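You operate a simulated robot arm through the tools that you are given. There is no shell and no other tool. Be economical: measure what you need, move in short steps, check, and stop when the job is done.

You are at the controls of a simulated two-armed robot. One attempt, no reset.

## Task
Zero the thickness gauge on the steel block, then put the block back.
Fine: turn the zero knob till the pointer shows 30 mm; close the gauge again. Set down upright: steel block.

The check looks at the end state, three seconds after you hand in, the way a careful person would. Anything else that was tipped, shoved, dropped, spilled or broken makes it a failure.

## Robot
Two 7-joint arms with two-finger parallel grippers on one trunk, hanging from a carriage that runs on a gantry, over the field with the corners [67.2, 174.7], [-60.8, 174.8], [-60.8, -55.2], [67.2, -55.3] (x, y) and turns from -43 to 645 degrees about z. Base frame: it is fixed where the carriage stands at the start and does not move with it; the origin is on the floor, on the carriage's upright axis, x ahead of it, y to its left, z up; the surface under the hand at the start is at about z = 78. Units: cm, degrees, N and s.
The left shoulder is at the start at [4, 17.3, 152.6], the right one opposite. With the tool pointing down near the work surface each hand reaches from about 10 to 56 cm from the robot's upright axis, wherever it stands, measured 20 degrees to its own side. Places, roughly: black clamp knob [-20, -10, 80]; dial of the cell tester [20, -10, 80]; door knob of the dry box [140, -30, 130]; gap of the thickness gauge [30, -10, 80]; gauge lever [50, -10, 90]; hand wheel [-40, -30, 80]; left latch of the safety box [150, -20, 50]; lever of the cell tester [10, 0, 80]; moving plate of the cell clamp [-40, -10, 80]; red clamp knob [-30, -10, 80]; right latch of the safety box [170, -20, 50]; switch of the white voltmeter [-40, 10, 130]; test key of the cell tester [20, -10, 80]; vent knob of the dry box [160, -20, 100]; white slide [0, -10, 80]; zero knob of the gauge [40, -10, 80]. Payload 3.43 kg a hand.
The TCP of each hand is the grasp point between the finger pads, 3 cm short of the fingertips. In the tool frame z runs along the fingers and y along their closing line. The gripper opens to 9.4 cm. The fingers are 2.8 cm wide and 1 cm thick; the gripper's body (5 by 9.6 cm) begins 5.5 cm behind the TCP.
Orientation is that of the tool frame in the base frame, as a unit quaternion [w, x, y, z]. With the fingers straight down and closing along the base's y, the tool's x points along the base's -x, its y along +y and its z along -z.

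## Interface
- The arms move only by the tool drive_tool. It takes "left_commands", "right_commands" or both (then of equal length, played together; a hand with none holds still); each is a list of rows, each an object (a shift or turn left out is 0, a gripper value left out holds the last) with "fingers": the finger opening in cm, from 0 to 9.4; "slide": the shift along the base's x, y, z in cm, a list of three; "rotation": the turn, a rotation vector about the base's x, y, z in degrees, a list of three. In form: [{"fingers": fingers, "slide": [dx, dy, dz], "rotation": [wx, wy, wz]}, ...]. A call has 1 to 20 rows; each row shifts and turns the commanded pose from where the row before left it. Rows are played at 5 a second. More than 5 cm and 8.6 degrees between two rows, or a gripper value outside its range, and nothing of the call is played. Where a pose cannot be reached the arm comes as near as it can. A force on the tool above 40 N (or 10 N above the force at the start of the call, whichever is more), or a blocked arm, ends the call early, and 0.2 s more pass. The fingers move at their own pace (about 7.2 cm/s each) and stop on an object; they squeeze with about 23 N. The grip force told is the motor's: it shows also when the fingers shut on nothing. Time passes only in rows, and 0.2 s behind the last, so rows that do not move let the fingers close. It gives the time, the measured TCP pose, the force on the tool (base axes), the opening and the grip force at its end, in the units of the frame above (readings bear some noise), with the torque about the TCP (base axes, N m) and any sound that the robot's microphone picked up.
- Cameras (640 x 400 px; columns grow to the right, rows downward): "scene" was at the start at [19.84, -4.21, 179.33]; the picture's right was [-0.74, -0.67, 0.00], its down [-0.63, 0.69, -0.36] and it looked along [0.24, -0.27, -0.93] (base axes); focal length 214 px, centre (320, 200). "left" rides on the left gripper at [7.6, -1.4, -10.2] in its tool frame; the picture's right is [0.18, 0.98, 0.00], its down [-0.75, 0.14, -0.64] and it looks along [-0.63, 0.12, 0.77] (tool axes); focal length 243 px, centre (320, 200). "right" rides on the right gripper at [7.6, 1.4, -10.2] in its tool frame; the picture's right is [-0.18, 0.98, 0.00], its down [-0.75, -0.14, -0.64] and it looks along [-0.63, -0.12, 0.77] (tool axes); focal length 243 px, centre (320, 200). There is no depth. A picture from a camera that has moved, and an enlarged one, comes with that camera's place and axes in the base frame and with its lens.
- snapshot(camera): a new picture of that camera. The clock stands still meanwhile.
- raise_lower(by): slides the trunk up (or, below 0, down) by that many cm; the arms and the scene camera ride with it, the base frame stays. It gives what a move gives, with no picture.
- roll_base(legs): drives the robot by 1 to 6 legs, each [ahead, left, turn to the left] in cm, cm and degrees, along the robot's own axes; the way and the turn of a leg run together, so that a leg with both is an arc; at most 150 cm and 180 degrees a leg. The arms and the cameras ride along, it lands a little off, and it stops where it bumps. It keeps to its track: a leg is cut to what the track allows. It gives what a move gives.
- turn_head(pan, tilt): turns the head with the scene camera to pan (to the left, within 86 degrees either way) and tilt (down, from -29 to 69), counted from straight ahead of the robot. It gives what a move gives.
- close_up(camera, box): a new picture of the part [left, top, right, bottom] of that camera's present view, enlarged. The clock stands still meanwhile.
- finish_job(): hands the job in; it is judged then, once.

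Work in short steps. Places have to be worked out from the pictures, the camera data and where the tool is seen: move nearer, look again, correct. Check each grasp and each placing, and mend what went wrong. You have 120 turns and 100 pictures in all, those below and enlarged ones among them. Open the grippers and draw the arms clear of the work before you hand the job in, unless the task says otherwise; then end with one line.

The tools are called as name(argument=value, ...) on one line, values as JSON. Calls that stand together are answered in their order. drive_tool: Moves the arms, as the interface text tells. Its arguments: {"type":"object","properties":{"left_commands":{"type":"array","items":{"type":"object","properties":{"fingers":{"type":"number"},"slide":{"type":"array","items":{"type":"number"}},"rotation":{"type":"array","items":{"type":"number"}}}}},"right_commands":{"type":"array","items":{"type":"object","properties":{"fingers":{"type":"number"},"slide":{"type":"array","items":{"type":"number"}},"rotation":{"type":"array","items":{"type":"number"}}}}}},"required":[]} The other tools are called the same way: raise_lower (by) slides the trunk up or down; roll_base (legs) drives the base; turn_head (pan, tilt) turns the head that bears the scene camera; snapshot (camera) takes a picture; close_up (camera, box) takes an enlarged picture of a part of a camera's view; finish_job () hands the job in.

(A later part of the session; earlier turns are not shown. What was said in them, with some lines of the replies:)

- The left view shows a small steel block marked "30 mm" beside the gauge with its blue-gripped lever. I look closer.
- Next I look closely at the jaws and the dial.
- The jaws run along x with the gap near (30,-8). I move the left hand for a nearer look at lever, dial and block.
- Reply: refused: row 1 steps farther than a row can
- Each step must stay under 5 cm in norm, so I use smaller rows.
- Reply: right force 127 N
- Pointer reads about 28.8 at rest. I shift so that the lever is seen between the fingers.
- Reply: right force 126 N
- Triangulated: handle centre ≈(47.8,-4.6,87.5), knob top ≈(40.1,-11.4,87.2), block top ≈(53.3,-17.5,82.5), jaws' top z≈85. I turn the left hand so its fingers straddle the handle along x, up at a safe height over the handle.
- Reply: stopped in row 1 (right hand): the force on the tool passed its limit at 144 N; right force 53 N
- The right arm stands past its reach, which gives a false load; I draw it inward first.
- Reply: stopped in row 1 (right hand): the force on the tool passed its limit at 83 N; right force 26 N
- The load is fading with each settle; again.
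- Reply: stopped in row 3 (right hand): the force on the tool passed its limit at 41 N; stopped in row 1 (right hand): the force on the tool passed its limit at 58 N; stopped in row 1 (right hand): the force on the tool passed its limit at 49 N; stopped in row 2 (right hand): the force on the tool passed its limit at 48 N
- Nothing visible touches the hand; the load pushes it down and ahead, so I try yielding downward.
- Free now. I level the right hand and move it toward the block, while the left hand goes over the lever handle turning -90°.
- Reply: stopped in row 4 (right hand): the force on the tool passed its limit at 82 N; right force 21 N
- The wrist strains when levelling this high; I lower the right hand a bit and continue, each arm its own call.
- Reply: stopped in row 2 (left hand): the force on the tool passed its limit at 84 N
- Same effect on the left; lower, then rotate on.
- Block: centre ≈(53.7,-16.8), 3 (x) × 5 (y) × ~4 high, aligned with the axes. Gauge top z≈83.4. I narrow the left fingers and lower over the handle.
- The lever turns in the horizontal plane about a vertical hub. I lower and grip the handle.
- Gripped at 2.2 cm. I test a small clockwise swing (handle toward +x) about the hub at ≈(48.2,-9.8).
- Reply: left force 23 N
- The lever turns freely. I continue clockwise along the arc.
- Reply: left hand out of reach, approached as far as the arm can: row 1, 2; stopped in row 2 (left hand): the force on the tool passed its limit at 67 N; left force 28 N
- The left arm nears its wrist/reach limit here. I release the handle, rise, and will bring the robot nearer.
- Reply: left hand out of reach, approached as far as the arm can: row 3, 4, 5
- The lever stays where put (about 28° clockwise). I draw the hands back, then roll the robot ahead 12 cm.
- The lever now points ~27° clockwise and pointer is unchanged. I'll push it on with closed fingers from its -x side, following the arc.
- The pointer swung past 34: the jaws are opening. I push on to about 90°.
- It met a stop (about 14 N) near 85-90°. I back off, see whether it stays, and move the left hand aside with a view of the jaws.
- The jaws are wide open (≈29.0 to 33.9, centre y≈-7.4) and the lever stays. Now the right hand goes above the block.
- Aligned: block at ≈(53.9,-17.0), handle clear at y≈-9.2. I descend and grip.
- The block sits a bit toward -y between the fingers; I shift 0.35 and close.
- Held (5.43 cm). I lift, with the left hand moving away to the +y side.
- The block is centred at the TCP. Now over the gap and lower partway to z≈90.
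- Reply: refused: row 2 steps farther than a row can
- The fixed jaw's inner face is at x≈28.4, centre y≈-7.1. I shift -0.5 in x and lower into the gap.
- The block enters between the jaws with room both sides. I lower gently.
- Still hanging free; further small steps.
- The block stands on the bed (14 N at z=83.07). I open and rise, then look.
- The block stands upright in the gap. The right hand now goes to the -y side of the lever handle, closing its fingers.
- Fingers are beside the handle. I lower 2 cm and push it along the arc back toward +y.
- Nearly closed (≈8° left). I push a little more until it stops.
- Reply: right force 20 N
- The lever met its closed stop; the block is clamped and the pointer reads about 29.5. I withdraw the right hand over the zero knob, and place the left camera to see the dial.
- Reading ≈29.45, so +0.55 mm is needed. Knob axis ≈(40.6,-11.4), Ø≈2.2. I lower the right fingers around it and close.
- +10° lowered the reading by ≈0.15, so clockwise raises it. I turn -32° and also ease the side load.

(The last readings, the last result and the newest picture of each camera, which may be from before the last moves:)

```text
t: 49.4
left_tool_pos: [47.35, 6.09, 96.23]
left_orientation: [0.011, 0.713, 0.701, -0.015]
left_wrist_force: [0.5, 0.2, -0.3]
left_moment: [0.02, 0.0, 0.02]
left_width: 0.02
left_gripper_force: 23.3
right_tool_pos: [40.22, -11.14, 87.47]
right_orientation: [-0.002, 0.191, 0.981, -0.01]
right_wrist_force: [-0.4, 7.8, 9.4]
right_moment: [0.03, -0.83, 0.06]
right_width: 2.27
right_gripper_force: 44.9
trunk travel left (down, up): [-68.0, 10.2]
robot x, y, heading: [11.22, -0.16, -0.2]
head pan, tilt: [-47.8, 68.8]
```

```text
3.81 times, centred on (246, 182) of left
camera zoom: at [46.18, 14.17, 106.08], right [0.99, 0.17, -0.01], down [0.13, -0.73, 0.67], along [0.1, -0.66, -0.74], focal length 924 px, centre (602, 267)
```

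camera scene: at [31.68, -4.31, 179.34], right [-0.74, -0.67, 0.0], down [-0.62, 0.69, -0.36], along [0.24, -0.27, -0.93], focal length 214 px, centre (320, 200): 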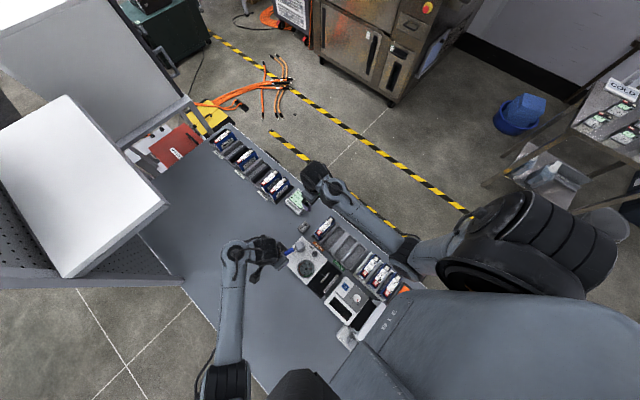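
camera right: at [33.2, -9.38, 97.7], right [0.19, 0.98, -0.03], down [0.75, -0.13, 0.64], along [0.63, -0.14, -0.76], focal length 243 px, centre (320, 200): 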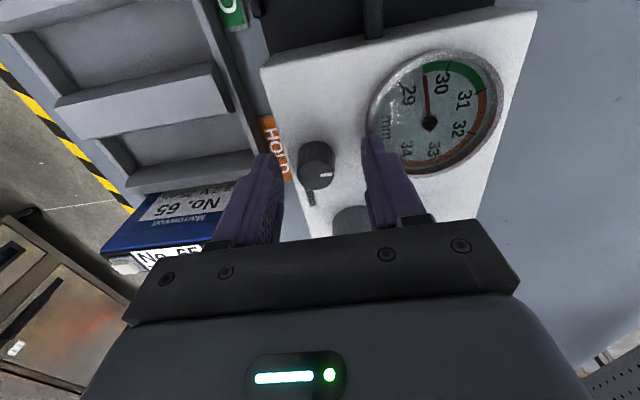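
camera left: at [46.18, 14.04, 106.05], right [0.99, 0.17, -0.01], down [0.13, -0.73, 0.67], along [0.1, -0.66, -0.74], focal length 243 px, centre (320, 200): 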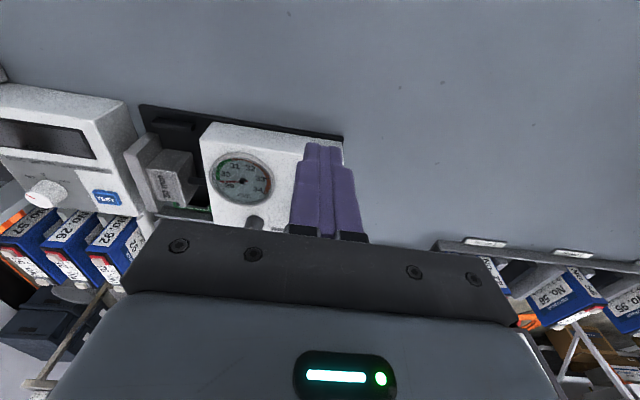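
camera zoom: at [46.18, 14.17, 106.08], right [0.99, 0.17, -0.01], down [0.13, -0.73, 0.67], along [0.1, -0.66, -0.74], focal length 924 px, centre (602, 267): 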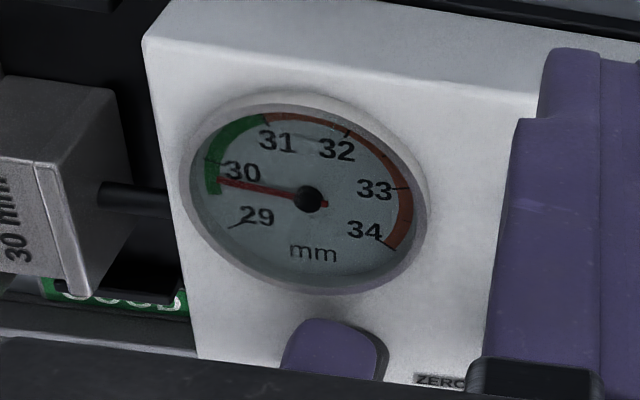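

Now ≈29.72 (≈0.0125 mm/°). I turn about -18° more and read again.

drive_tool(right_commands=[{"rotation": [0, 0, -8]}, {"rotation": [0, 0, -8]}, {"rotation": [0, 0, -2]}, {}])

close_up(camera="left", box=[200, 145, 280, 210])

```text
t: 50.4
left_tool_pos: [47.47, 6.56, 96.31]
left_orientation: [0.01, 0.712, 0.702, -0.014]
left_wrist_force: [-0.2, -0.4, -0.1]
left_moment: [0.01, -0.07, -0.01]
left_width: 0.02
left_gripper_force: 22.7
right_tool_pos: [40.5, -10.86, 87.52]
right_orientation: [-0.004, 0.343, 0.939, -0.009]
right_wrist_force: [8.6, 22.7, 3.0]
right_moment: [0.16, -1.04, 0.22]
right_width: 2.26
right_gripper_force: 44.8
trunk travel left (down, up): [-68.0, 10.2]
robot x, y, heading: [11.9, -0.16, -0.2]
head pan, tilt: [-47.8, 68.8]
```

```text
6.15 times, centred on (240, 178) of left
camera zoom: at [46.32, 14.46, 106.15], right [0.99, 0.17, -0.01], down [0.13, -0.73, 0.67], along [0.1, -0.66, -0.75], focal length 1493 px, centre (812, 338)
```

zoom: 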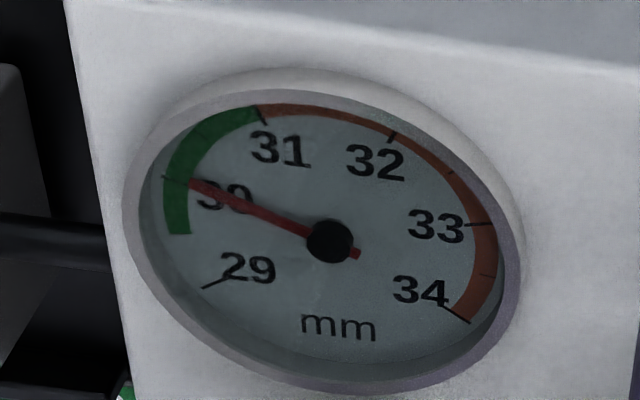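

Pointer is at ≈30. I release the knob and check the reading from above too.

drive_tool(right_commands=[{"slide": [0.1, 0.3, 0]}, {"fingers": 5}, {}, {"slide": [0, 0, 3]}, {"slide": [0, 0, 4]}, {"slide": [0, 0, 4], "rotation": [0, 0, 8]}, {"slide": [-1, 0, 2], "rotation": [0, 0, 8]}, {"slide": [-2, 1, 0], "rotation": [0, 0, 8]}, {"slide": [-2, 2, 0], "rotation": [0, 0, 8]}, {"rotation": [0, 0, 8]}, {}])

snapshot(camera="right")

close_up(camera="left", box=[200, 145, 280, 210])

```text
t: 52.8
left_tool_pos: [47.26, 6.03, 96.14]
left_orientation: [0.012, 0.713, 0.701, -0.015]
left_wrist_force: [0.4, -0.6, 0.1]
left_moment: [0.0, -0.01, 0.01]
left_width: 0.0
left_gripper_force: 23.2
right_tool_pos: [35.35, -8.22, 100.47]
right_orientation: [-0.001, 0.0, 1.0, -0.013]
right_wrist_force: [-0.5, -0.2, 0.5]
right_moment: [-0.02, 0.01, -0.01]
right_width: 4.98
right_gripper_force: 0.1
trunk travel left (down, up): [-68.0, 10.2]
robot x, y, heading: [12.07, -0.11, -0.2]
head pan, tilt: [-47.8, 68.8]
```

```text
33 pictures are left
camera right: at [27.81, -6.5, 110.66], right [0.18, 0.98, -0.03], down [0.75, -0.12, 0.64], along [0.63, -0.14, -0.76], focal length 243 px, centre (320, 200)
```

right: 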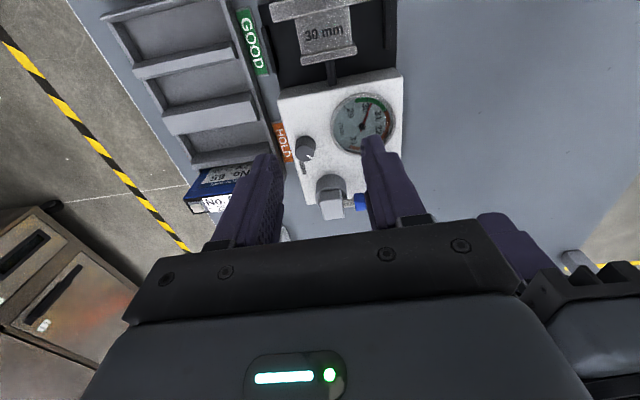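

```text
6.15 times, centred on (240, 178) of left
camera zoom: at [46.14, 14.03, 106.05], right [0.99, 0.17, -0.01], down [0.13, -0.73, 0.67], along [0.1, -0.66, -0.74], focal length 1493 px, centre (812, 338)
```

zoom: 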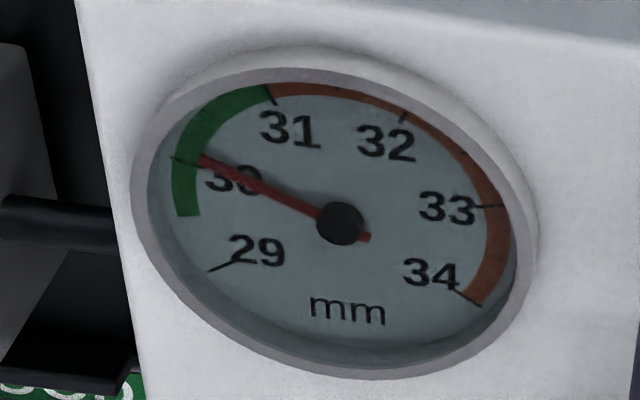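

close_up(camera="scene", box=[292, 256, 324, 276])

close_up(camera="right", box=[320, 82, 408, 160])

```text
16.00 times, centred on (308, 266) of scene
camera zoom: at [31.65, -4.31, 179.33], right [-0.74, -0.67, 0.0], down [-0.62, 0.69, -0.36], along [0.24, -0.27, -0.93], focal length 3432 px, centre (512, -856)
```

zoom: 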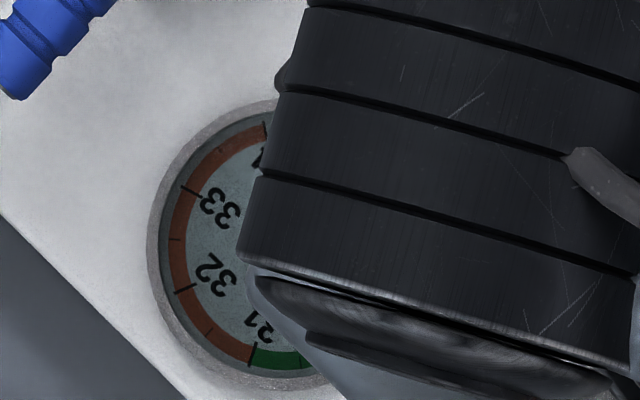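

```text
5.13 times, centred on (364, 121) of right
camera zoom: at [27.81, -6.5, 110.66], right [0.18, 0.98, -0.03], down [0.75, -0.12, 0.64], along [0.63, -0.14, -0.76], focal length 1244 px, centre (94, 605)
```

zoom: 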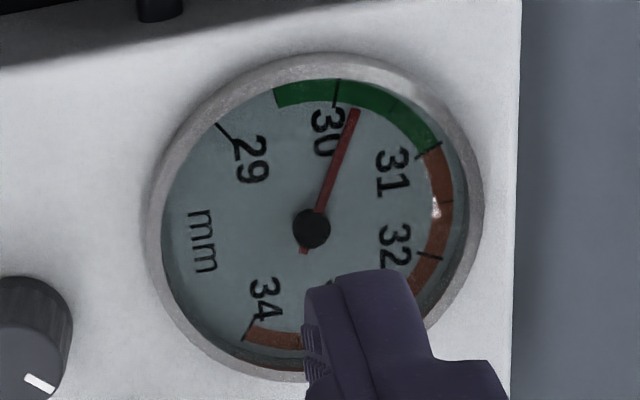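

Views differ by parallax; the right one suggests ≈30.2. I move the right hand aside to read from nearly overhead.

drive_tool(right_commands=[{"slide": [0, -4, 0]}, {"slide": [0, -4, 0]}, {"slide": [0, -4, 0]}, {"slide": [0, -3, 0]}, {}])

close_up(camera="scene", box=[292, 256, 324, 276])

```text
t: 54.0
left_tool_pos: [47.35, 6.0, 96.12]
left_orientation: [0.011, 0.712, 0.702, -0.015]
left_wrist_force: [0.4, 0.1, 0.1]
left_moment: [-0.01, 0.02, 0.0]
left_width: 0.0
left_gripper_force: 23.4
right_tool_pos: [35.13, -23.04, 100.49]
right_orientation: [-0.001, 0.001, 1.0, -0.013]
right_wrist_force: [0.4, 0.6, -0.1]
right_moment: [-0.03, -0.02, 0.01]
right_width: 5.0
right_gripper_force: 0.1
trunk travel left (down, up): [-68.0, 10.2]
robot x, y, heading: [11.66, 0.26, 0.0]
head pan, tilt: [-47.8, 68.8]
```

```text
16.00 times, centred on (308, 266) of scene
camera zoom: at [31.65, -4.31, 179.33], right [-0.74, -0.67, 0.0], down [-0.62, 0.69, -0.36], along [0.24, -0.27, -0.93], focal length 3432 px, centre (512, -856)
```

zoom: 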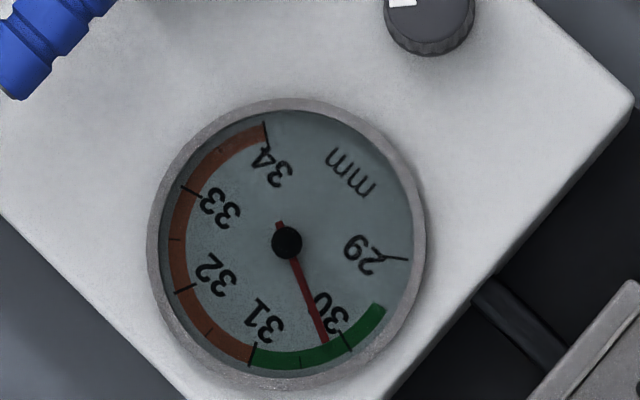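

Overhead reading ≈30.2 (tick 30 at 59°, pointer at 69°, ~49°/mm). I regrip the knob and turn back about +13°.

drive_tool(right_commands=[{"slide": [1.5, 3.5, 0]}, {"slide": [1.5, 3.5, 0]}, {"slide": [1.5, 3.5, 0]}, {"slide": [0.6, 1.4, -2]}, {"slide": [0, 0, -4]}, {"slide": [0, 0, -4]}, {"slide": [0, 0, -3]}, {}])

drive_tool(right_commands=[{"fingers": 1.5}, {}, {}])

drive_tool(right_commands=[{"rotation": [0, 0, 6.5]}, {"rotation": [0, 0, 6.5]}, {}])

close_up(camera="left", box=[200, 145, 280, 210])

```text
t: 55.8
left_tool_pos: [47.28, 5.93, 96.27]
left_orientation: [0.011, 0.713, 0.701, -0.015]
left_wrist_force: [-0.6, 0.1, 0.2]
left_moment: [0.0, 0.02, 0.02]
left_width: 0.0
left_gripper_force: 23.1
right_tool_pos: [40.2, -11.42, 87.47]
right_orientation: [-0.001, 0.001, 1.0, -0.014]
right_wrist_force: [-1.1, -0.3, -0.2]
right_moment: [0.01, -0.01, -0.01]
right_width: 5.0
right_gripper_force: 0.0
trunk travel left (down, up): [-68.0, 10.2]
robot x, y, heading: [11.87, -0.07, -0.4]
head pan, tilt: [-47.8, 68.8]
```

```text
t: 56.6
left_tool_pos: [47.39, 5.9, 96.1]
left_orientation: [0.011, 0.712, 0.702, -0.016]
left_wrist_force: [-0.3, 0.0, 0.2]
left_moment: [0.03, 0.0, -0.02]
left_width: 0.01
left_gripper_force: 23.0
right_tool_pos: [40.29, -11.47, 87.51]
right_orientation: [-0.001, 0.002, 1.0, -0.013]
right_wrist_force: [0.3, -2.5, -3.4]
right_moment: [-0.02, -0.13, 0.01]
right_width: 2.3
right_gripper_force: 45.4
trunk travel left (down, up): [-68.0, 10.2]
robot x, y, heading: [11.61, 0.12, -0.3]
head pan, tilt: [-47.8, 68.8]
```

```text
t: 57.4
left_tool_pos: [47.32, 5.88, 96.14]
left_orientation: [0.011, 0.712, 0.702, -0.015]
left_wrist_force: [0.7, 0.2, 0.4]
left_moment: [-0.01, 0.02, 0.0]
left_width: 0.01
left_gripper_force: 23.0
right_tool_pos: [40.21, -11.65, 87.52]
right_orientation: [0.001, -0.112, 0.994, -0.015]
right_wrist_force: [2.3, -10.2, -1.5]
right_moment: [-0.16, -0.56, -0.05]
right_width: 2.28
right_gripper_force: 45.0
trunk travel left (down, up): [-68.0, 10.2]
robot x, y, heading: [11.76, -0.39, -0.1]
head pan, tilt: [-47.8, 68.8]
```

```text
6.15 times, centred on (240, 178) of left
camera zoom: at [46.17, 13.85, 106.03], right [0.99, 0.17, -0.01], down [0.13, -0.73, 0.67], along [0.1, -0.66, -0.74], focal length 1493 px, centre (812, 338)
```

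zoom: 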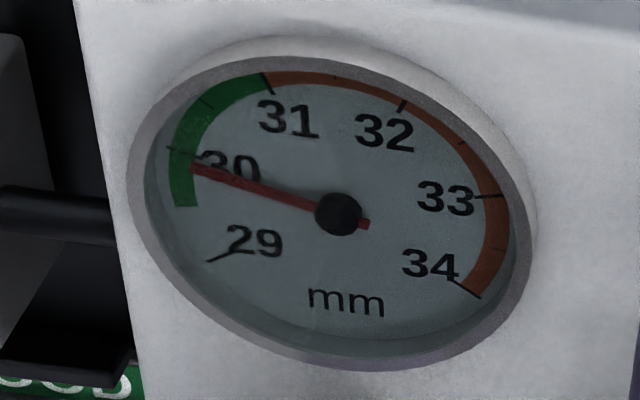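

Left view now matches the target angle (~17.5°). I release and read from overhead.

drive_tool(right_commands=[{"slide": [0, -0.1, 0]}, {"fingers": 5}, {}, {"slide": [0, 0, 3]}, {"slide": [0, 0, 4], "rotation": [0, 0, -6.5]}, {"slide": [0, 0, 4], "rotation": [0, 0, -6.5]}, {"slide": [-1, -3, 1]}, {"slide": [-1, -4, 0]}, {"slide": [-1, -4, 0]}, {}])

close_up(camera="scene", box=[292, 256, 324, 276])

```text
t: 59.6
left_tool_pos: [47.23, 5.93, 96.22]
left_orientation: [0.011, 0.713, 0.701, -0.015]
left_wrist_force: [0.9, -0.3, -0.5]
left_moment: [0.0, 0.03, 0.02]
left_width: 0.0
left_gripper_force: 22.4
right_tool_pos: [37.3, -22.35, 99.44]
right_orientation: [-0.001, 0.001, 1.0, -0.014]
right_wrist_force: [-0.5, -0.4, -0.3]
right_moment: [0.0, 0.0, 0.0]
right_width: 4.97
right_gripper_force: 0.1
trunk travel left (down, up): [-68.0, 10.2]
robot x, y, heading: [11.76, 0.07, -0.3]
head pan, tilt: [-47.8, 68.8]
```

```text
16.00 times, centred on (308, 266) of scene
camera zoom: at [31.66, -4.31, 179.33], right [-0.74, -0.67, 0.0], down [-0.62, 0.69, -0.36], along [0.24, -0.27, -0.93], focal length 3432 px, centre (512, -856)
```

zoom: 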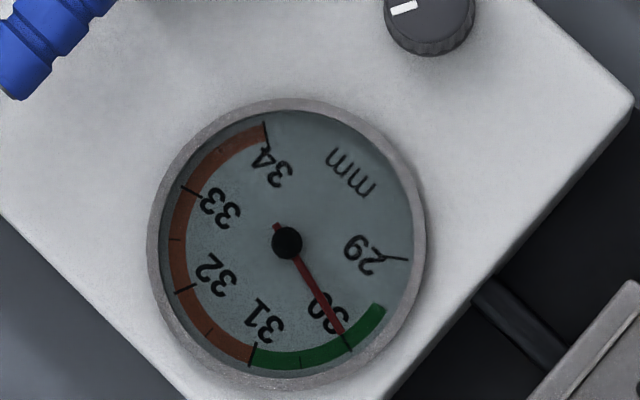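

Overhead the pointer lies on the 30 tick. Next the left hand reopens the lever: move to its -x side and lower.

drive_tool(left_commands=[{"slide": [-1, -3.5, 0]}, {"slide": [-1, -3.5, 0]}, {"slide": [0, -3.2, 0]}, {"slide": [0, 0, -4]}, {"slide": [0, 0, -4]}, {}])

snapshot(camera="left")

```text
t: 61.0
left_tool_pos: [45.4, -4.15, 88.2]
left_orientation: [0.011, 0.712, 0.702, -0.015]
left_wrist_force: [-0.3, 1.1, -0.1]
left_moment: [0.04, 0.0, 0.02]
left_width: 0.01
left_gripper_force: 23.2
right_tool_pos: [37.31, -22.41, 99.38]
right_orientation: [-0.001, 0.001, 1.0, -0.013]
right_wrist_force: [1.4, 0.2, -0.3]
right_moment: [0.01, -0.03, -0.02]
right_width: 5.0
right_gripper_force: 0.1
trunk travel left (down, up): [-68.0, 10.2]
robot x, y, heading: [11.63, 0.3, -0.4]
head pan, tilt: [-47.8, 68.8]
```

```text
26 pictures are left
camera left: at [44.14, 3.83, 98.0], right [0.99, 0.17, -0.01], down [0.13, -0.73, 0.67], along [0.1, -0.66, -0.74], focal length 243 px, centre (320, 200)
```

left: 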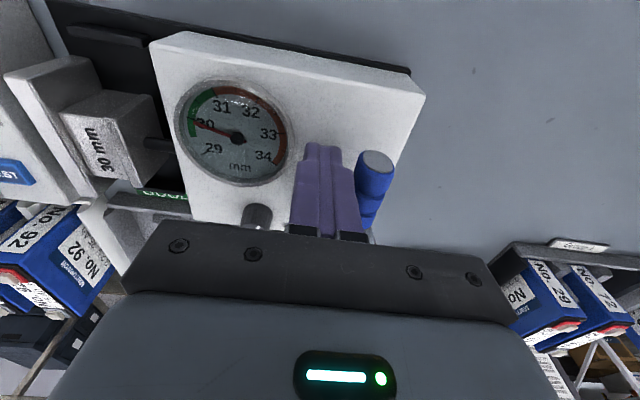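

drive_tool(left_commands=[{"slide": [1, 0.2, 0]}, {"slide": [0.9, 0.2, 0]}, {"slide": [1, -0.3, 0]}, {"slide": [1.2, -0.3, 0]}, {"slide": [0.9, -0.4, 0]}, {"slide": [0.8, -0.4, 0]}, {"slide": [0.6, -0.5, 0]}, {"slide": [0.6, -0.6, 0]}, {"slide": [0.5, -0.7, 0]}, {"slide": [0.3, -0.7, 0]}, {}])

drive_tool(left_commands=[{"slide": [0, 1.5, 0]}, {"slide": [0, 1, 3]}, {"slide": [-2, 2, 3]}, {"slide": [-2, 3, 2]}, {"slide": [-4, 3, 0]}, {"slide": [-4, 3, 0]}, {}])

snapshot(camera="left")

```text
t: 63.4
left_tool_pos: [53.18, -7.18, 88.03]
left_orientation: [0.008, 0.712, 0.702, -0.013]
left_wrist_force: [-3.3, 14.4, 4.6]
left_moment: [0.08, 0.15, -0.03]
left_width: 0.0
left_gripper_force: 23.0
right_tool_pos: [37.32, -22.16, 99.41]
right_orientation: [0.0, 0.001, 1.0, -0.013]
right_wrist_force: [0.5, -1.0, -0.4]
right_moment: [0.02, 0.01, -0.02]
right_width: 4.99
right_gripper_force: 0.1
trunk travel left (down, up): [-68.0, 10.2]
robot x, y, heading: [11.93, -0.14, 0.1]
head pan, tilt: [-47.8, 68.8]
```

```text
t: 65.0
left_tool_pos: [41.28, 5.76, 96.15]
left_orientation: [0.011, 0.713, 0.701, -0.015]
left_wrist_force: [0.0, 0.0, -1.4]
left_moment: [0.01, 0.03, 0.0]
left_width: 0.0
left_gripper_force: 22.4
right_tool_pos: [37.41, -22.38, 99.52]
right_orientation: [-0.001, 0.001, 1.0, -0.013]
right_wrist_force: [0.3, 0.5, -0.9]
right_moment: [0.0, 0.0, -0.01]
right_width: 4.98
right_gripper_force: 0.1
trunk travel left (down, up): [-68.0, 10.2]
robot x, y, heading: [11.63, -0.29, -0.2]
head pan, tilt: [-47.8, 68.8]
```

```text
25 pictures are left
camera left: at [40.07, 13.68, 106.07], right [0.99, 0.17, -0.01], down [0.13, -0.73, 0.67], along [0.1, -0.66, -0.74], focal length 243 px, centre (320, 200)
```

left: 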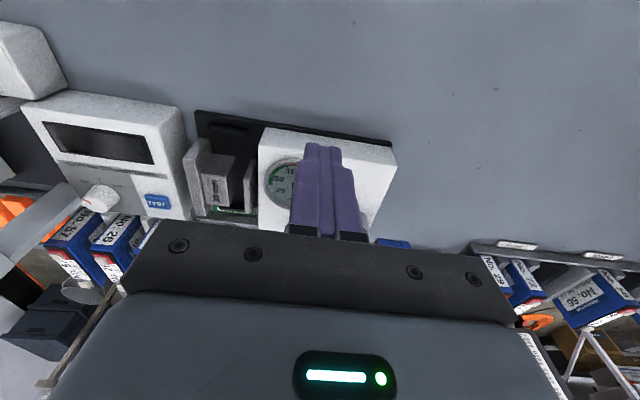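

The lever is open again. The right hand goes above the block, fingers at 6.8.

drive_tool(right_commands=[{"slide": [-1, 4, 0], "fingers": 6.8}, {"slide": [-2, 4, 0]}, {"slide": [-2, 4, 0]}, {"slide": [-2, 3, -3.5]}, {}])

snapshot(camera="right")

close_up(camera="right", box=[250, 30, 410, 150])

```text
refused: row 4 steps farther than a row can; nothing moved
```

```text
24 pictures are left
camera right: at [29.8, -20.66, 109.7], right [0.19, 0.98, -0.03], down [0.75, -0.13, 0.64], along [0.63, -0.14, -0.76], focal length 243 px, centre (320, 200)
```

right: 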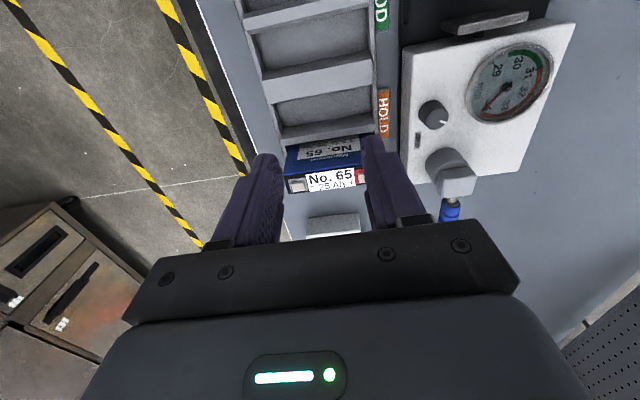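

```text
3.33 times, centred on (330, 90) of right
camera zoom: at [29.8, -20.66, 109.7], right [0.19, 0.98, -0.03], down [0.75, -0.13, 0.64], along [0.63, -0.14, -0.76], focal length 809 px, centre (287, 567)
```

zoom: 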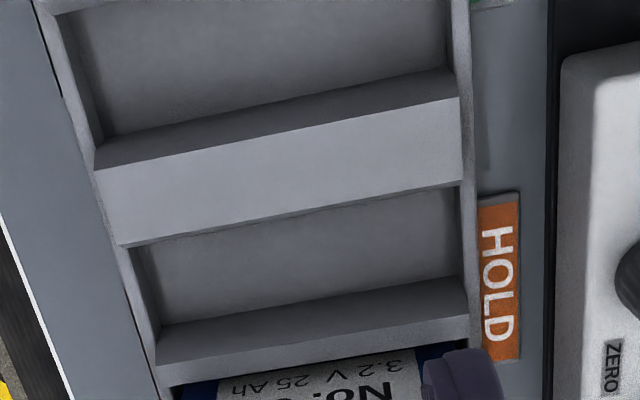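

Again with smaller rows.

drive_tool(right_commands=[{"slide": [-1, 4, 0], "fingers": 6.8}, {"slide": [-2, 4, 0]}, {"slide": [-2, 4, 0]}, {"slide": [-2, 3, 0]}, {"slide": [0, 0, -3.5]}, {}])

snapshot(camera="right")

```text
t: 66.4
left_tool_pos: [41.35, 5.66, 96.24]
left_orientation: [0.012, 0.713, 0.701, -0.016]
left_wrist_force: [0.7, -0.5, 0.3]
left_moment: [-0.02, -0.02, 0.01]
left_width: 0.0
left_gripper_force: 23.2
right_tool_pos: [30.42, -7.23, 96.01]
right_orientation: [-0.001, 0.001, 1.0, -0.014]
right_wrist_force: [0.2, 0.8, 0.4]
right_moment: [0.0, 0.01, 0.02]
right_width: 6.82
right_gripper_force: 0.1
trunk travel left (down, up): [-68.0, 10.2]
robot x, y, heading: [11.71, -0.09, -0.1]
head pan, tilt: [-47.8, 68.8]
```

```text
22 pictures are left
camera right: at [22.79, -5.48, 106.21], right [0.19, 0.98, -0.03], down [0.75, -0.13, 0.64], along [0.63, -0.14, -0.76], focal length 243 px, centre (320, 200)
```

right: 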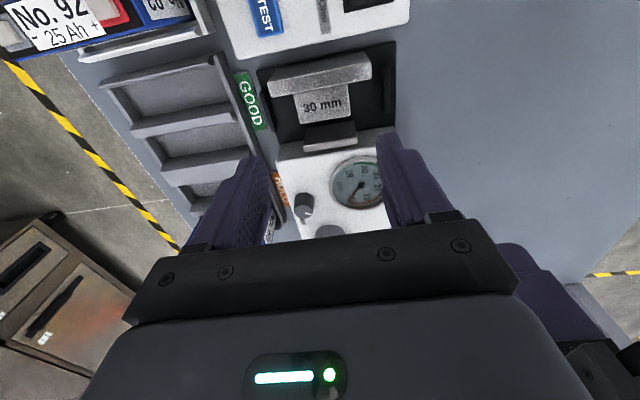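

The block stands centred at ≈(30.4,-7.3). I descend and grip it.

drive_tool(right_commands=[{"slide": [0, -0.1, -4]}, {"slide": [0, 0, -4]}, {"slide": [0, 0, -3]}, {"slide": [0, 0, -1.8]}, {}])

drive_tool(right_commands=[{"fingers": 5.6}, {"fingers": 4}, {}, {}])

snapshot(camera="right")

```text
t: 67.6
left_tool_pos: [41.26, 5.69, 96.3]
left_orientation: [0.011, 0.712, 0.702, -0.015]
left_wrist_force: [-0.5, 0.6, 1.0]
left_moment: [0.02, -0.02, -0.04]
left_width: 0.03
left_gripper_force: 23.7
right_tool_pos: [30.38, -7.42, 83.09]
right_orientation: [-0.001, 0.001, 1.0, -0.012]
right_wrist_force: [0.1, -0.2, -0.2]
right_moment: [0.0, 0.02, -0.01]
right_width: 6.79
right_gripper_force: 0.0
trunk travel left (down, up): [-68.0, 10.2]
robot x, y, heading: [11.83, -0.16, -0.1]
head pan, tilt: [-47.8, 68.8]
```

```text
t: 68.6
left_tool_pos: [41.35, 5.73, 96.1]
left_orientation: [0.011, 0.713, 0.701, -0.015]
left_wrist_force: [-0.3, 0.2, 0.3]
left_moment: [0.01, -0.02, 0.03]
left_width: 0.0
left_gripper_force: 22.8
right_tool_pos: [30.26, -7.39, 83.3]
right_orientation: [-0.001, 0.0, 1.0, -0.013]
right_wrist_force: [0.2, 0.5, 0.4]
right_moment: [0.19, -0.03, -0.02]
right_width: 5.44
right_gripper_force: 23.2
trunk travel left (down, up): [-68.0, 10.2]
robot x, y, heading: [12.0, 0.34, -0.2]
head pan, tilt: [-47.8, 68.8]
```

```text
21 pictures are left
camera right: at [22.81, -5.65, 93.46], right [0.19, 0.98, -0.03], down [0.75, -0.13, 0.64], along [0.63, -0.14, -0.76], focal length 243 px, centre (320, 200)
```

right: 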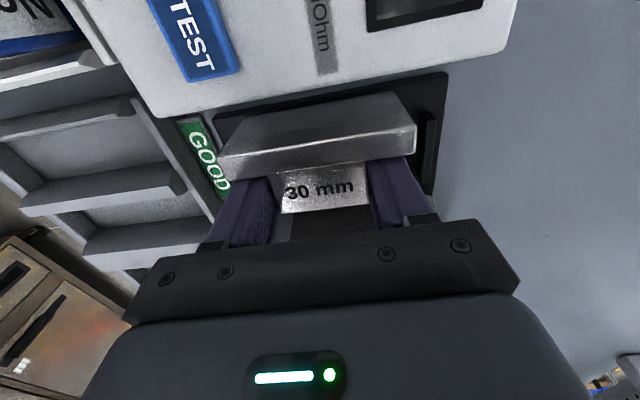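

Held (5.44). I lift it out and carry it back over its place.

drive_tool(right_commands=[{"slide": [0.2, 0, 1]}, {"slide": [0.1, 0, 3]}, {"slide": [0, 0, 4]}, {"slide": [0, 0, 4]}, {"slide": [0, 0, 4]}, {"slide": [2, -2, 1]}, {"slide": [3.5, -2, 0]}, {"slide": [4, -2, 0]}, {"slide": [4, -2, 0]}, {"slide": [4, -1.9, 0]}, {"slide": [4, 0, 0]}, {"slide": [1.7, 0, 0]}, {"slide": [0, 0, -3]}, {}])

snapshot(camera="right")

```text
t: 71.6
left_tool_pos: [41.26, 5.69, 96.17]
left_orientation: [0.011, 0.713, 0.701, -0.016]
left_wrist_force: [0.0, 0.0, 0.2]
left_moment: [0.01, -0.02, -0.04]
left_width: 0.0
left_gripper_force: 22.6
right_tool_pos: [53.58, -17.26, 97.18]
right_orientation: [-0.001, 0.001, 1.0, -0.013]
right_wrist_force: [-0.2, 0.6, -4.9]
right_moment: [0.01, 0.01, 0.0]
right_width: 5.46
right_gripper_force: 22.9
trunk travel left (down, up): [-68.0, 10.2]
robot x, y, heading: [11.56, -0.25, -0.4]
head pan, tilt: [-47.8, 68.8]
```

```text
20 pictures are left
camera right: at [46.07, -15.48, 107.36], right [0.19, 0.98, -0.03], down [0.75, -0.13, 0.64], along [0.63, -0.14, -0.76], focal length 243 px, centre (320, 200)
```

right: 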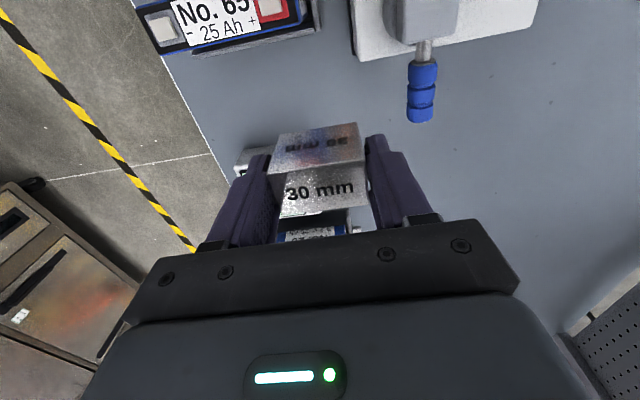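

Over its place. I lower to just above the bench, then in small steps.

drive_tool(right_commands=[{"slide": [0.1, 0, -4]}, {"slide": [0, 0, -4]}, {"slide": [0, 0, -3]}, {"slide": [0, 0, -2.5]}, {"slide": [0, 0, -0.6]}, {}])

drive_tool(right_commands=[{"slide": [0, 0, -0.25]}, {}])

drive_tool(right_commands=[{"slide": [0, 0, -0.2]}, {}])

```text
t: 73.0
left_tool_pos: [41.26, 5.64, 96.2]
left_orientation: [0.011, 0.713, 0.701, -0.015]
left_wrist_force: [0.0, 0.8, 0.9]
left_moment: [-0.02, 0.01, 0.01]
left_width: 0.0
left_gripper_force: 23.2
right_tool_pos: [53.8, -17.25, 82.96]
right_orientation: [-0.001, 0.001, 1.0, -0.012]
right_wrist_force: [-0.4, -1.3, -4.9]
right_moment: [-0.06, 0.01, 0.02]
right_width: 5.45
right_gripper_force: 23.0
trunk travel left (down, up): [-68.0, 10.2]
robot x, y, heading: [12.11, 0.17, -0.1]
head pan, tilt: [-47.8, 68.8]
```

```text
t: 73.6
left_tool_pos: [41.2, 5.71, 96.12]
left_orientation: [0.011, 0.713, 0.701, -0.015]
left_wrist_force: [-0.3, -0.1, 0.5]
left_moment: [0.0, 0.01, 0.04]
left_width: 0.02
left_gripper_force: 22.9
right_tool_pos: [53.95, -17.37, 82.8]
right_orientation: [0.0, 0.001, 1.0, -0.013]
right_wrist_force: [-0.5, 0.8, -5.8]
right_moment: [0.01, 0.02, -0.03]
right_width: 5.41
right_gripper_force: 23.0
trunk travel left (down, up): [-68.0, 10.2]
robot x, y, heading: [11.84, 0.13, 0.1]
head pan, tilt: [-47.8, 68.8]
```

```text
t: 74.2
left_tool_pos: [41.24, 5.76, 96.16]
left_orientation: [0.011, 0.713, 0.701, -0.015]
left_wrist_force: [0.3, 0.6, -0.9]
left_moment: [0.01, -0.01, 0.01]
left_width: 0.01
left_gripper_force: 22.4
right_tool_pos: [53.91, -17.3, 82.46]
right_orientation: [-0.001, 0.001, 1.0, -0.013]
right_wrist_force: [-0.9, 0.9, -5.1]
right_moment: [0.02, 0.01, -0.01]
right_width: 5.43
right_gripper_force: 23.0
trunk travel left (down, up): [-68.0, 10.2]
robot x, y, heading: [11.73, -0.3, -0.4]
head pan, tilt: [-47.8, 68.8]
```

Still hanging; continue in small steps.

drive_tool(right_commands=[{"slide": [0, 0, -0.15]}, {}])

drive_tool(right_commands=[{"slide": [0, 0, -0.15]}, {}])

```text
t: 74.8
left_tool_pos: [41.34, 5.82, 96.18]
left_orientation: [0.011, 0.712, 0.701, -0.015]
left_wrist_force: [-0.1, -0.4, 0.4]
left_moment: [0.01, 0.02, -0.02]
left_width: 0.03
left_gripper_force: 22.9
right_tool_pos: [54.0, -17.3, 82.38]
right_orientation: [0.0, 0.0, 1.0, -0.013]
right_wrist_force: [-0.7, 0.1, -5.7]
right_moment: [-0.02, 0.0, 0.0]
right_width: 5.45
right_gripper_force: 22.8
trunk travel left (down, up): [-68.0, 10.2]
robot x, y, heading: [11.46, 0.14, -0.0]
head pan, tilt: [-47.8, 68.8]
```

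```text
t: 75.4
left_tool_pos: [41.13, 5.71, 96.21]
left_orientation: [0.011, 0.713, 0.701, -0.015]
left_wrist_force: [-0.3, -0.3, 0.1]
left_moment: [0.02, 0.01, -0.05]
left_width: 0.0
left_gripper_force: 23.3
right_tool_pos: [53.91, -17.29, 82.28]
right_orientation: [-0.002, 0.001, 1.0, -0.013]
right_wrist_force: [-0.4, -0.7, -5.5]
right_moment: [-0.01, -0.01, 0.0]
right_width: 5.45
right_gripper_force: 22.5
trunk travel left (down, up): [-68.0, 10.2]
robot x, y, heading: [11.94, -0.15, -0.1]
head pan, tilt: [-47.8, 68.8]
```

drive_tool(right_commands=[{"slide": [-0.1, 0, -0.15]}, {}])

drive_tool(right_commands=[{"slide": [0, 0, -0.12]}, {}])

```text
t: 76.0
left_tool_pos: [41.17, 5.61, 96.23]
left_orientation: [0.012, 0.712, 0.701, -0.015]
left_wrist_force: [0.6, 0.1, 0.4]
left_moment: [0.0, 0.01, 0.0]
left_width: 0.0
left_gripper_force: 22.7
right_tool_pos: [53.93, -17.33, 82.17]
right_orientation: [0.0, 0.0, 1.0, -0.013]
right_wrist_force: [-4.1, 0.0, 12.9]
right_moment: [0.1, 0.3, 0.08]
right_width: 5.44
right_gripper_force: 22.9
trunk travel left (down, up): [-68.0, 10.2]
robot x, y, heading: [12.24, -0.06, -0.4]
head pan, tilt: [-47.8, 68.8]
```

```text
t: 76.6
left_tool_pos: [41.26, 5.62, 96.12]
left_orientation: [0.012, 0.712, 0.702, -0.015]
left_wrist_force: [-0.7, -0.3, 0.0]
left_moment: [0.02, -0.01, -0.01]
left_width: 0.0
left_gripper_force: 23.1
right_tool_pos: [54.09, -17.29, 82.06]
right_orientation: [0.001, 0.001, 1.0, -0.013]
right_wrist_force: [-1.8, 1.0, 15.1]
right_moment: [0.17, -0.07, 0.02]
right_width: 5.45
right_gripper_force: 23.1
trunk travel left (down, up): [-68.0, 10.2]
robot x, y, heading: [11.65, 0.1, -0.2]
head pan, tilt: [-47.8, 68.8]
```

The block rests on the bench (15 N). I open, rise, and look.

drive_tool(right_commands=[{"fingers": 6.8, "slide": [0, 0, 0.1]}, {}, {"slide": [0, 0, 2]}, {"slide": [0, 0, 3]}, {"slide": [0, 0, 4]}, {"slide": [0, 0, 4]}, {}])

snapshot(camera="right")

```text
t: 78.2
left_tool_pos: [41.29, 5.75, 96.13]
left_orientation: [0.011, 0.713, 0.701, -0.015]
left_wrist_force: [0.0, 0.5, 0.8]
left_moment: [-0.02, -0.02, -0.01]
left_width: 0.0
left_gripper_force: 22.9
right_tool_pos: [53.89, -17.34, 95.11]
right_orientation: [-0.001, 0.0, 1.0, -0.013]
right_wrist_force: [0.8, -0.5, 0.3]
right_moment: [0.02, 0.0, 0.01]
right_width: 6.78
right_gripper_force: 0.0
trunk travel left (down, up): [-68.0, 10.2]
robot x, y, heading: [11.77, 0.07, -0.0]
head pan, tilt: [-47.8, 68.8]
```

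```text
19 pictures are left
camera right: at [46.3, -15.62, 105.26], right [0.19, 0.98, -0.03], down [0.75, -0.13, 0.64], along [0.63, -0.14, -0.76], focal length 243 px, centre (320, 200)
```

right: 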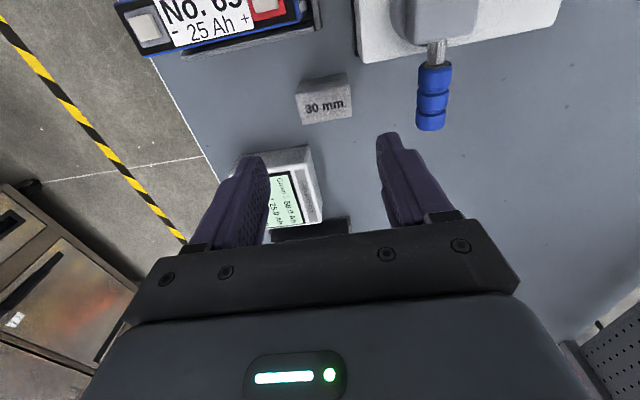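

The block stands upright in its place. The right hand closes its fingers and swings the lever closed, along the same path as before.

drive_tool(right_commands=[{"fingers": 0}, {"slide": [-0.7, 4.3, 0]}, {}, {"slide": [0, 0, -3]}, {"slide": [0, 0, -3.8]}, {"slide": [0.1, 1.2, 0]}, {"slide": [0.2, 1.2, 0]}, {"slide": [0.2, 1.2, 0]}, {"slide": [-0.3, 1.3, 0]}, {"slide": [-0.5, 1.2, 0]}, {"slide": [-0.6, 0.7, 0]}, {"slide": [-0.6, 0.5, 0]}, {"slide": [-0.6, 0.3, 0]}, {"slide": [-0.4, 0.1, 0]}, {}])

drive_tool(right_commands=[{"slide": [-0.4, 0, 0]}, {"slide": [-0.4, 0, 0]}, {}])

snapshot(camera="right")

```text
t: 81.4
left_tool_pos: [41.3, 5.59, 96.09]
left_orientation: [0.011, 0.713, 0.701, -0.016]
left_wrist_force: [-0.7, -0.1, -1.5]
left_moment: [-0.04, -0.01, 0.01]
left_width: 0.01
left_gripper_force: 23.0
right_tool_pos: [50.73, -5.31, 88.28]
right_orientation: [0.0, 0.002, 1.0, -0.013]
right_wrist_force: [-0.1, -0.2, -0.7]
right_moment: [0.01, 0.0, 0.03]
right_width: 0.01
right_gripper_force: 22.9
trunk travel left (down, up): [-68.0, 10.2]
robot x, y, heading: [11.69, 0.14, -0.4]
head pan, tilt: [-47.8, 68.8]
```

```text
t: 82.2
left_tool_pos: [41.46, 5.62, 96.22]
left_orientation: [0.012, 0.712, 0.701, -0.015]
left_wrist_force: [0.5, -0.4, -0.5]
left_moment: [0.02, -0.01, -0.02]
left_width: 0.0
left_gripper_force: 23.1
right_tool_pos: [50.31, -5.4, 88.49]
right_orientation: [0.002, 0.001, 1.0, -0.013]
right_wrist_force: [16.0, 1.0, -10.1]
right_moment: [0.06, -0.25, 0.02]
right_width: 0.0
right_gripper_force: 23.1
trunk travel left (down, up): [-68.0, 10.2]
robot x, y, heading: [11.98, -0.1, -0.5]
head pan, tilt: [-47.8, 68.8]
```

```text
18 pictures are left
camera right: at [42.63, -3.58, 98.59], right [0.19, 0.98, -0.02], down [0.75, -0.13, 0.65], along [0.63, -0.14, -0.76], focal length 243 px, centre (320, 200)
```

right: 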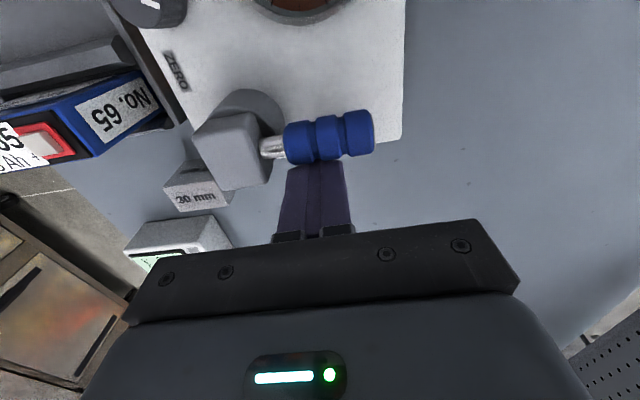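

The lever is closed against its stop again. I withdraw both hands and open them, then check from above.

drive_tool(right_commands=[{"slide": [1, 0, 0]}, {"slide": [0.5, -0.5, 3]}, {"slide": [0, -2, 4]}, {"slide": [-1, -4, 2]}, {"slide": [-2, -4, 0], "fingers": 8}, {"slide": [-2, -4, 0]}, {"slide": [-2, -4, 0]}, {}], left_commands=[{}, {}, {"slide": [0, 3, 0]}, {"slide": [0, 4, 1], "fingers": 8}, {"slide": [-1, 4, 1]}, {"slide": [-1, 3, 0]}, {}, {}])

close_up(camera="scene", box=[260, 210, 372, 280])

close_up(camera="scene", box=[292, 256, 324, 276])

snapshot(camera="scene")

```text
t: 84.0
left_tool_pos: [39.12, 19.96, 98.14]
left_orientation: [0.011, 0.712, 0.702, -0.014]
left_wrist_force: [0.8, 0.2, -0.2]
left_moment: [-0.02, 0.0, -0.02]
left_width: 8.01
left_gripper_force: 0.1
right_tool_pos: [44.37, -23.6, 97.33]
right_orientation: [-0.001, 0.001, 1.0, -0.013]
right_wrist_force: [0.6, -0.6, 0.4]
right_moment: [-0.02, 0.0, 0.0]
right_width: 8.01
right_gripper_force: 0.0
trunk travel left (down, up): [-68.0, 10.2]
robot x, y, heading: [11.47, -0.25, -0.1]
head pan, tilt: [-47.8, 68.8]
```

```text
5.71 times, centred on (316, 245) of scene
camera zoom: at [31.66, -4.31, 179.33], right [-0.74, -0.67, 0.0], down [-0.62, 0.69, -0.36], along [0.24, -0.27, -0.93], focal length 1226 px, centre (343, -57)
```

zoom: 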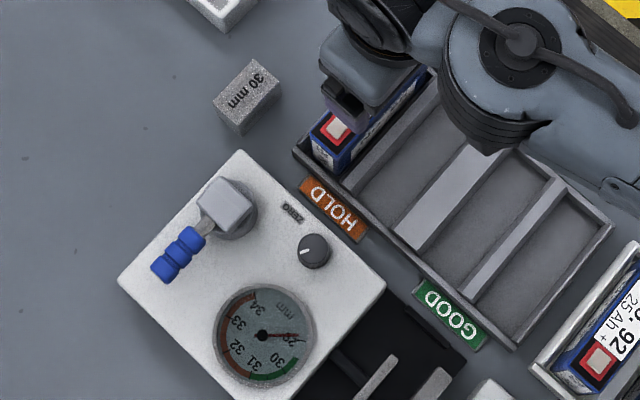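

```text
16.00 times, centred on (308, 266) of scene
camera zoom: at [31.66, -4.31, 179.33], right [-0.74, -0.67, 0.0], down [-0.62, 0.69, -0.36], along [0.24, -0.27, -0.93], focal length 3432 px, centre (512, -856)
```

zoom: 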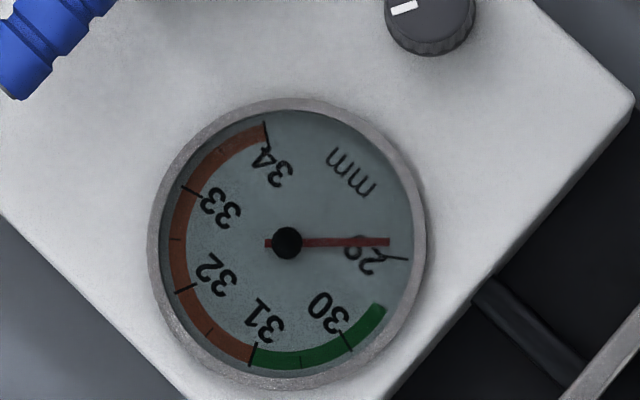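

```text
15 pictures are left
camera scene: at [31.66, -4.31, 179.33], right [-0.74, -0.67, 0.0], down [-0.62, 0.69, -0.36], along [0.24, -0.27, -0.93], focal length 214 px, centre (320, 200)
```

scene: 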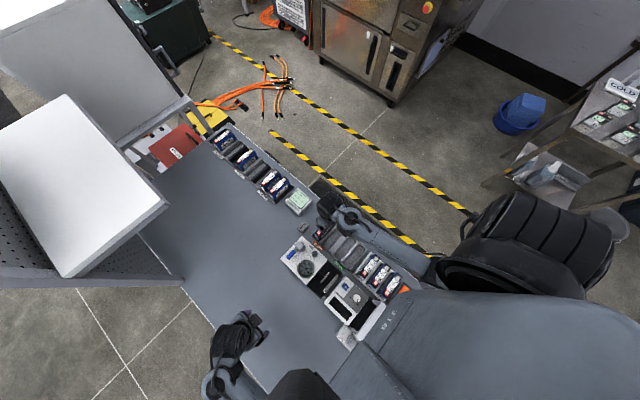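

The lever is closed and the pointer is back at its rest stop. The knob mark is unchanged since the 30.0 reading, the block is upright in its place, and nothing else has moved. I raise the right hand a little more and hand in.

drive_tool(right_commands=[{"slide": [0, -2, 3]}, {"slide": [0, -3, 1]}, {}])

finish_job()

```text
t: 84.8
left_tool_pos: [39.06, 19.88, 98.01]
left_orientation: [0.011, 0.712, 0.702, -0.015]
left_wrist_force: [0.2, 0.9, 0.7]
left_moment: [-0.01, -0.03, 0.04]
left_width: 8.0
left_gripper_force: 0.1
right_tool_pos: [44.19, -28.58, 101.32]
right_orientation: [-0.001, 0.001, 1.0, -0.013]
right_wrist_force: [0.3, 0.6, -0.4]
right_moment: [0.02, -0.01, 0.03]
right_width: 8.02
right_gripper_force: 0.2
trunk travel left (down, up): [-68.0, 10.2]
robot x, y, heading: [11.62, -0.21, -0.1]
head pan, tilt: [-47.8, 68.8]
```

```text
The job is handed in.
```

I zeroed the gauge to read 30 mm on the steel block, set the block back upright in its place, closed the gauge again, and handed the job in with both hands open and clear.
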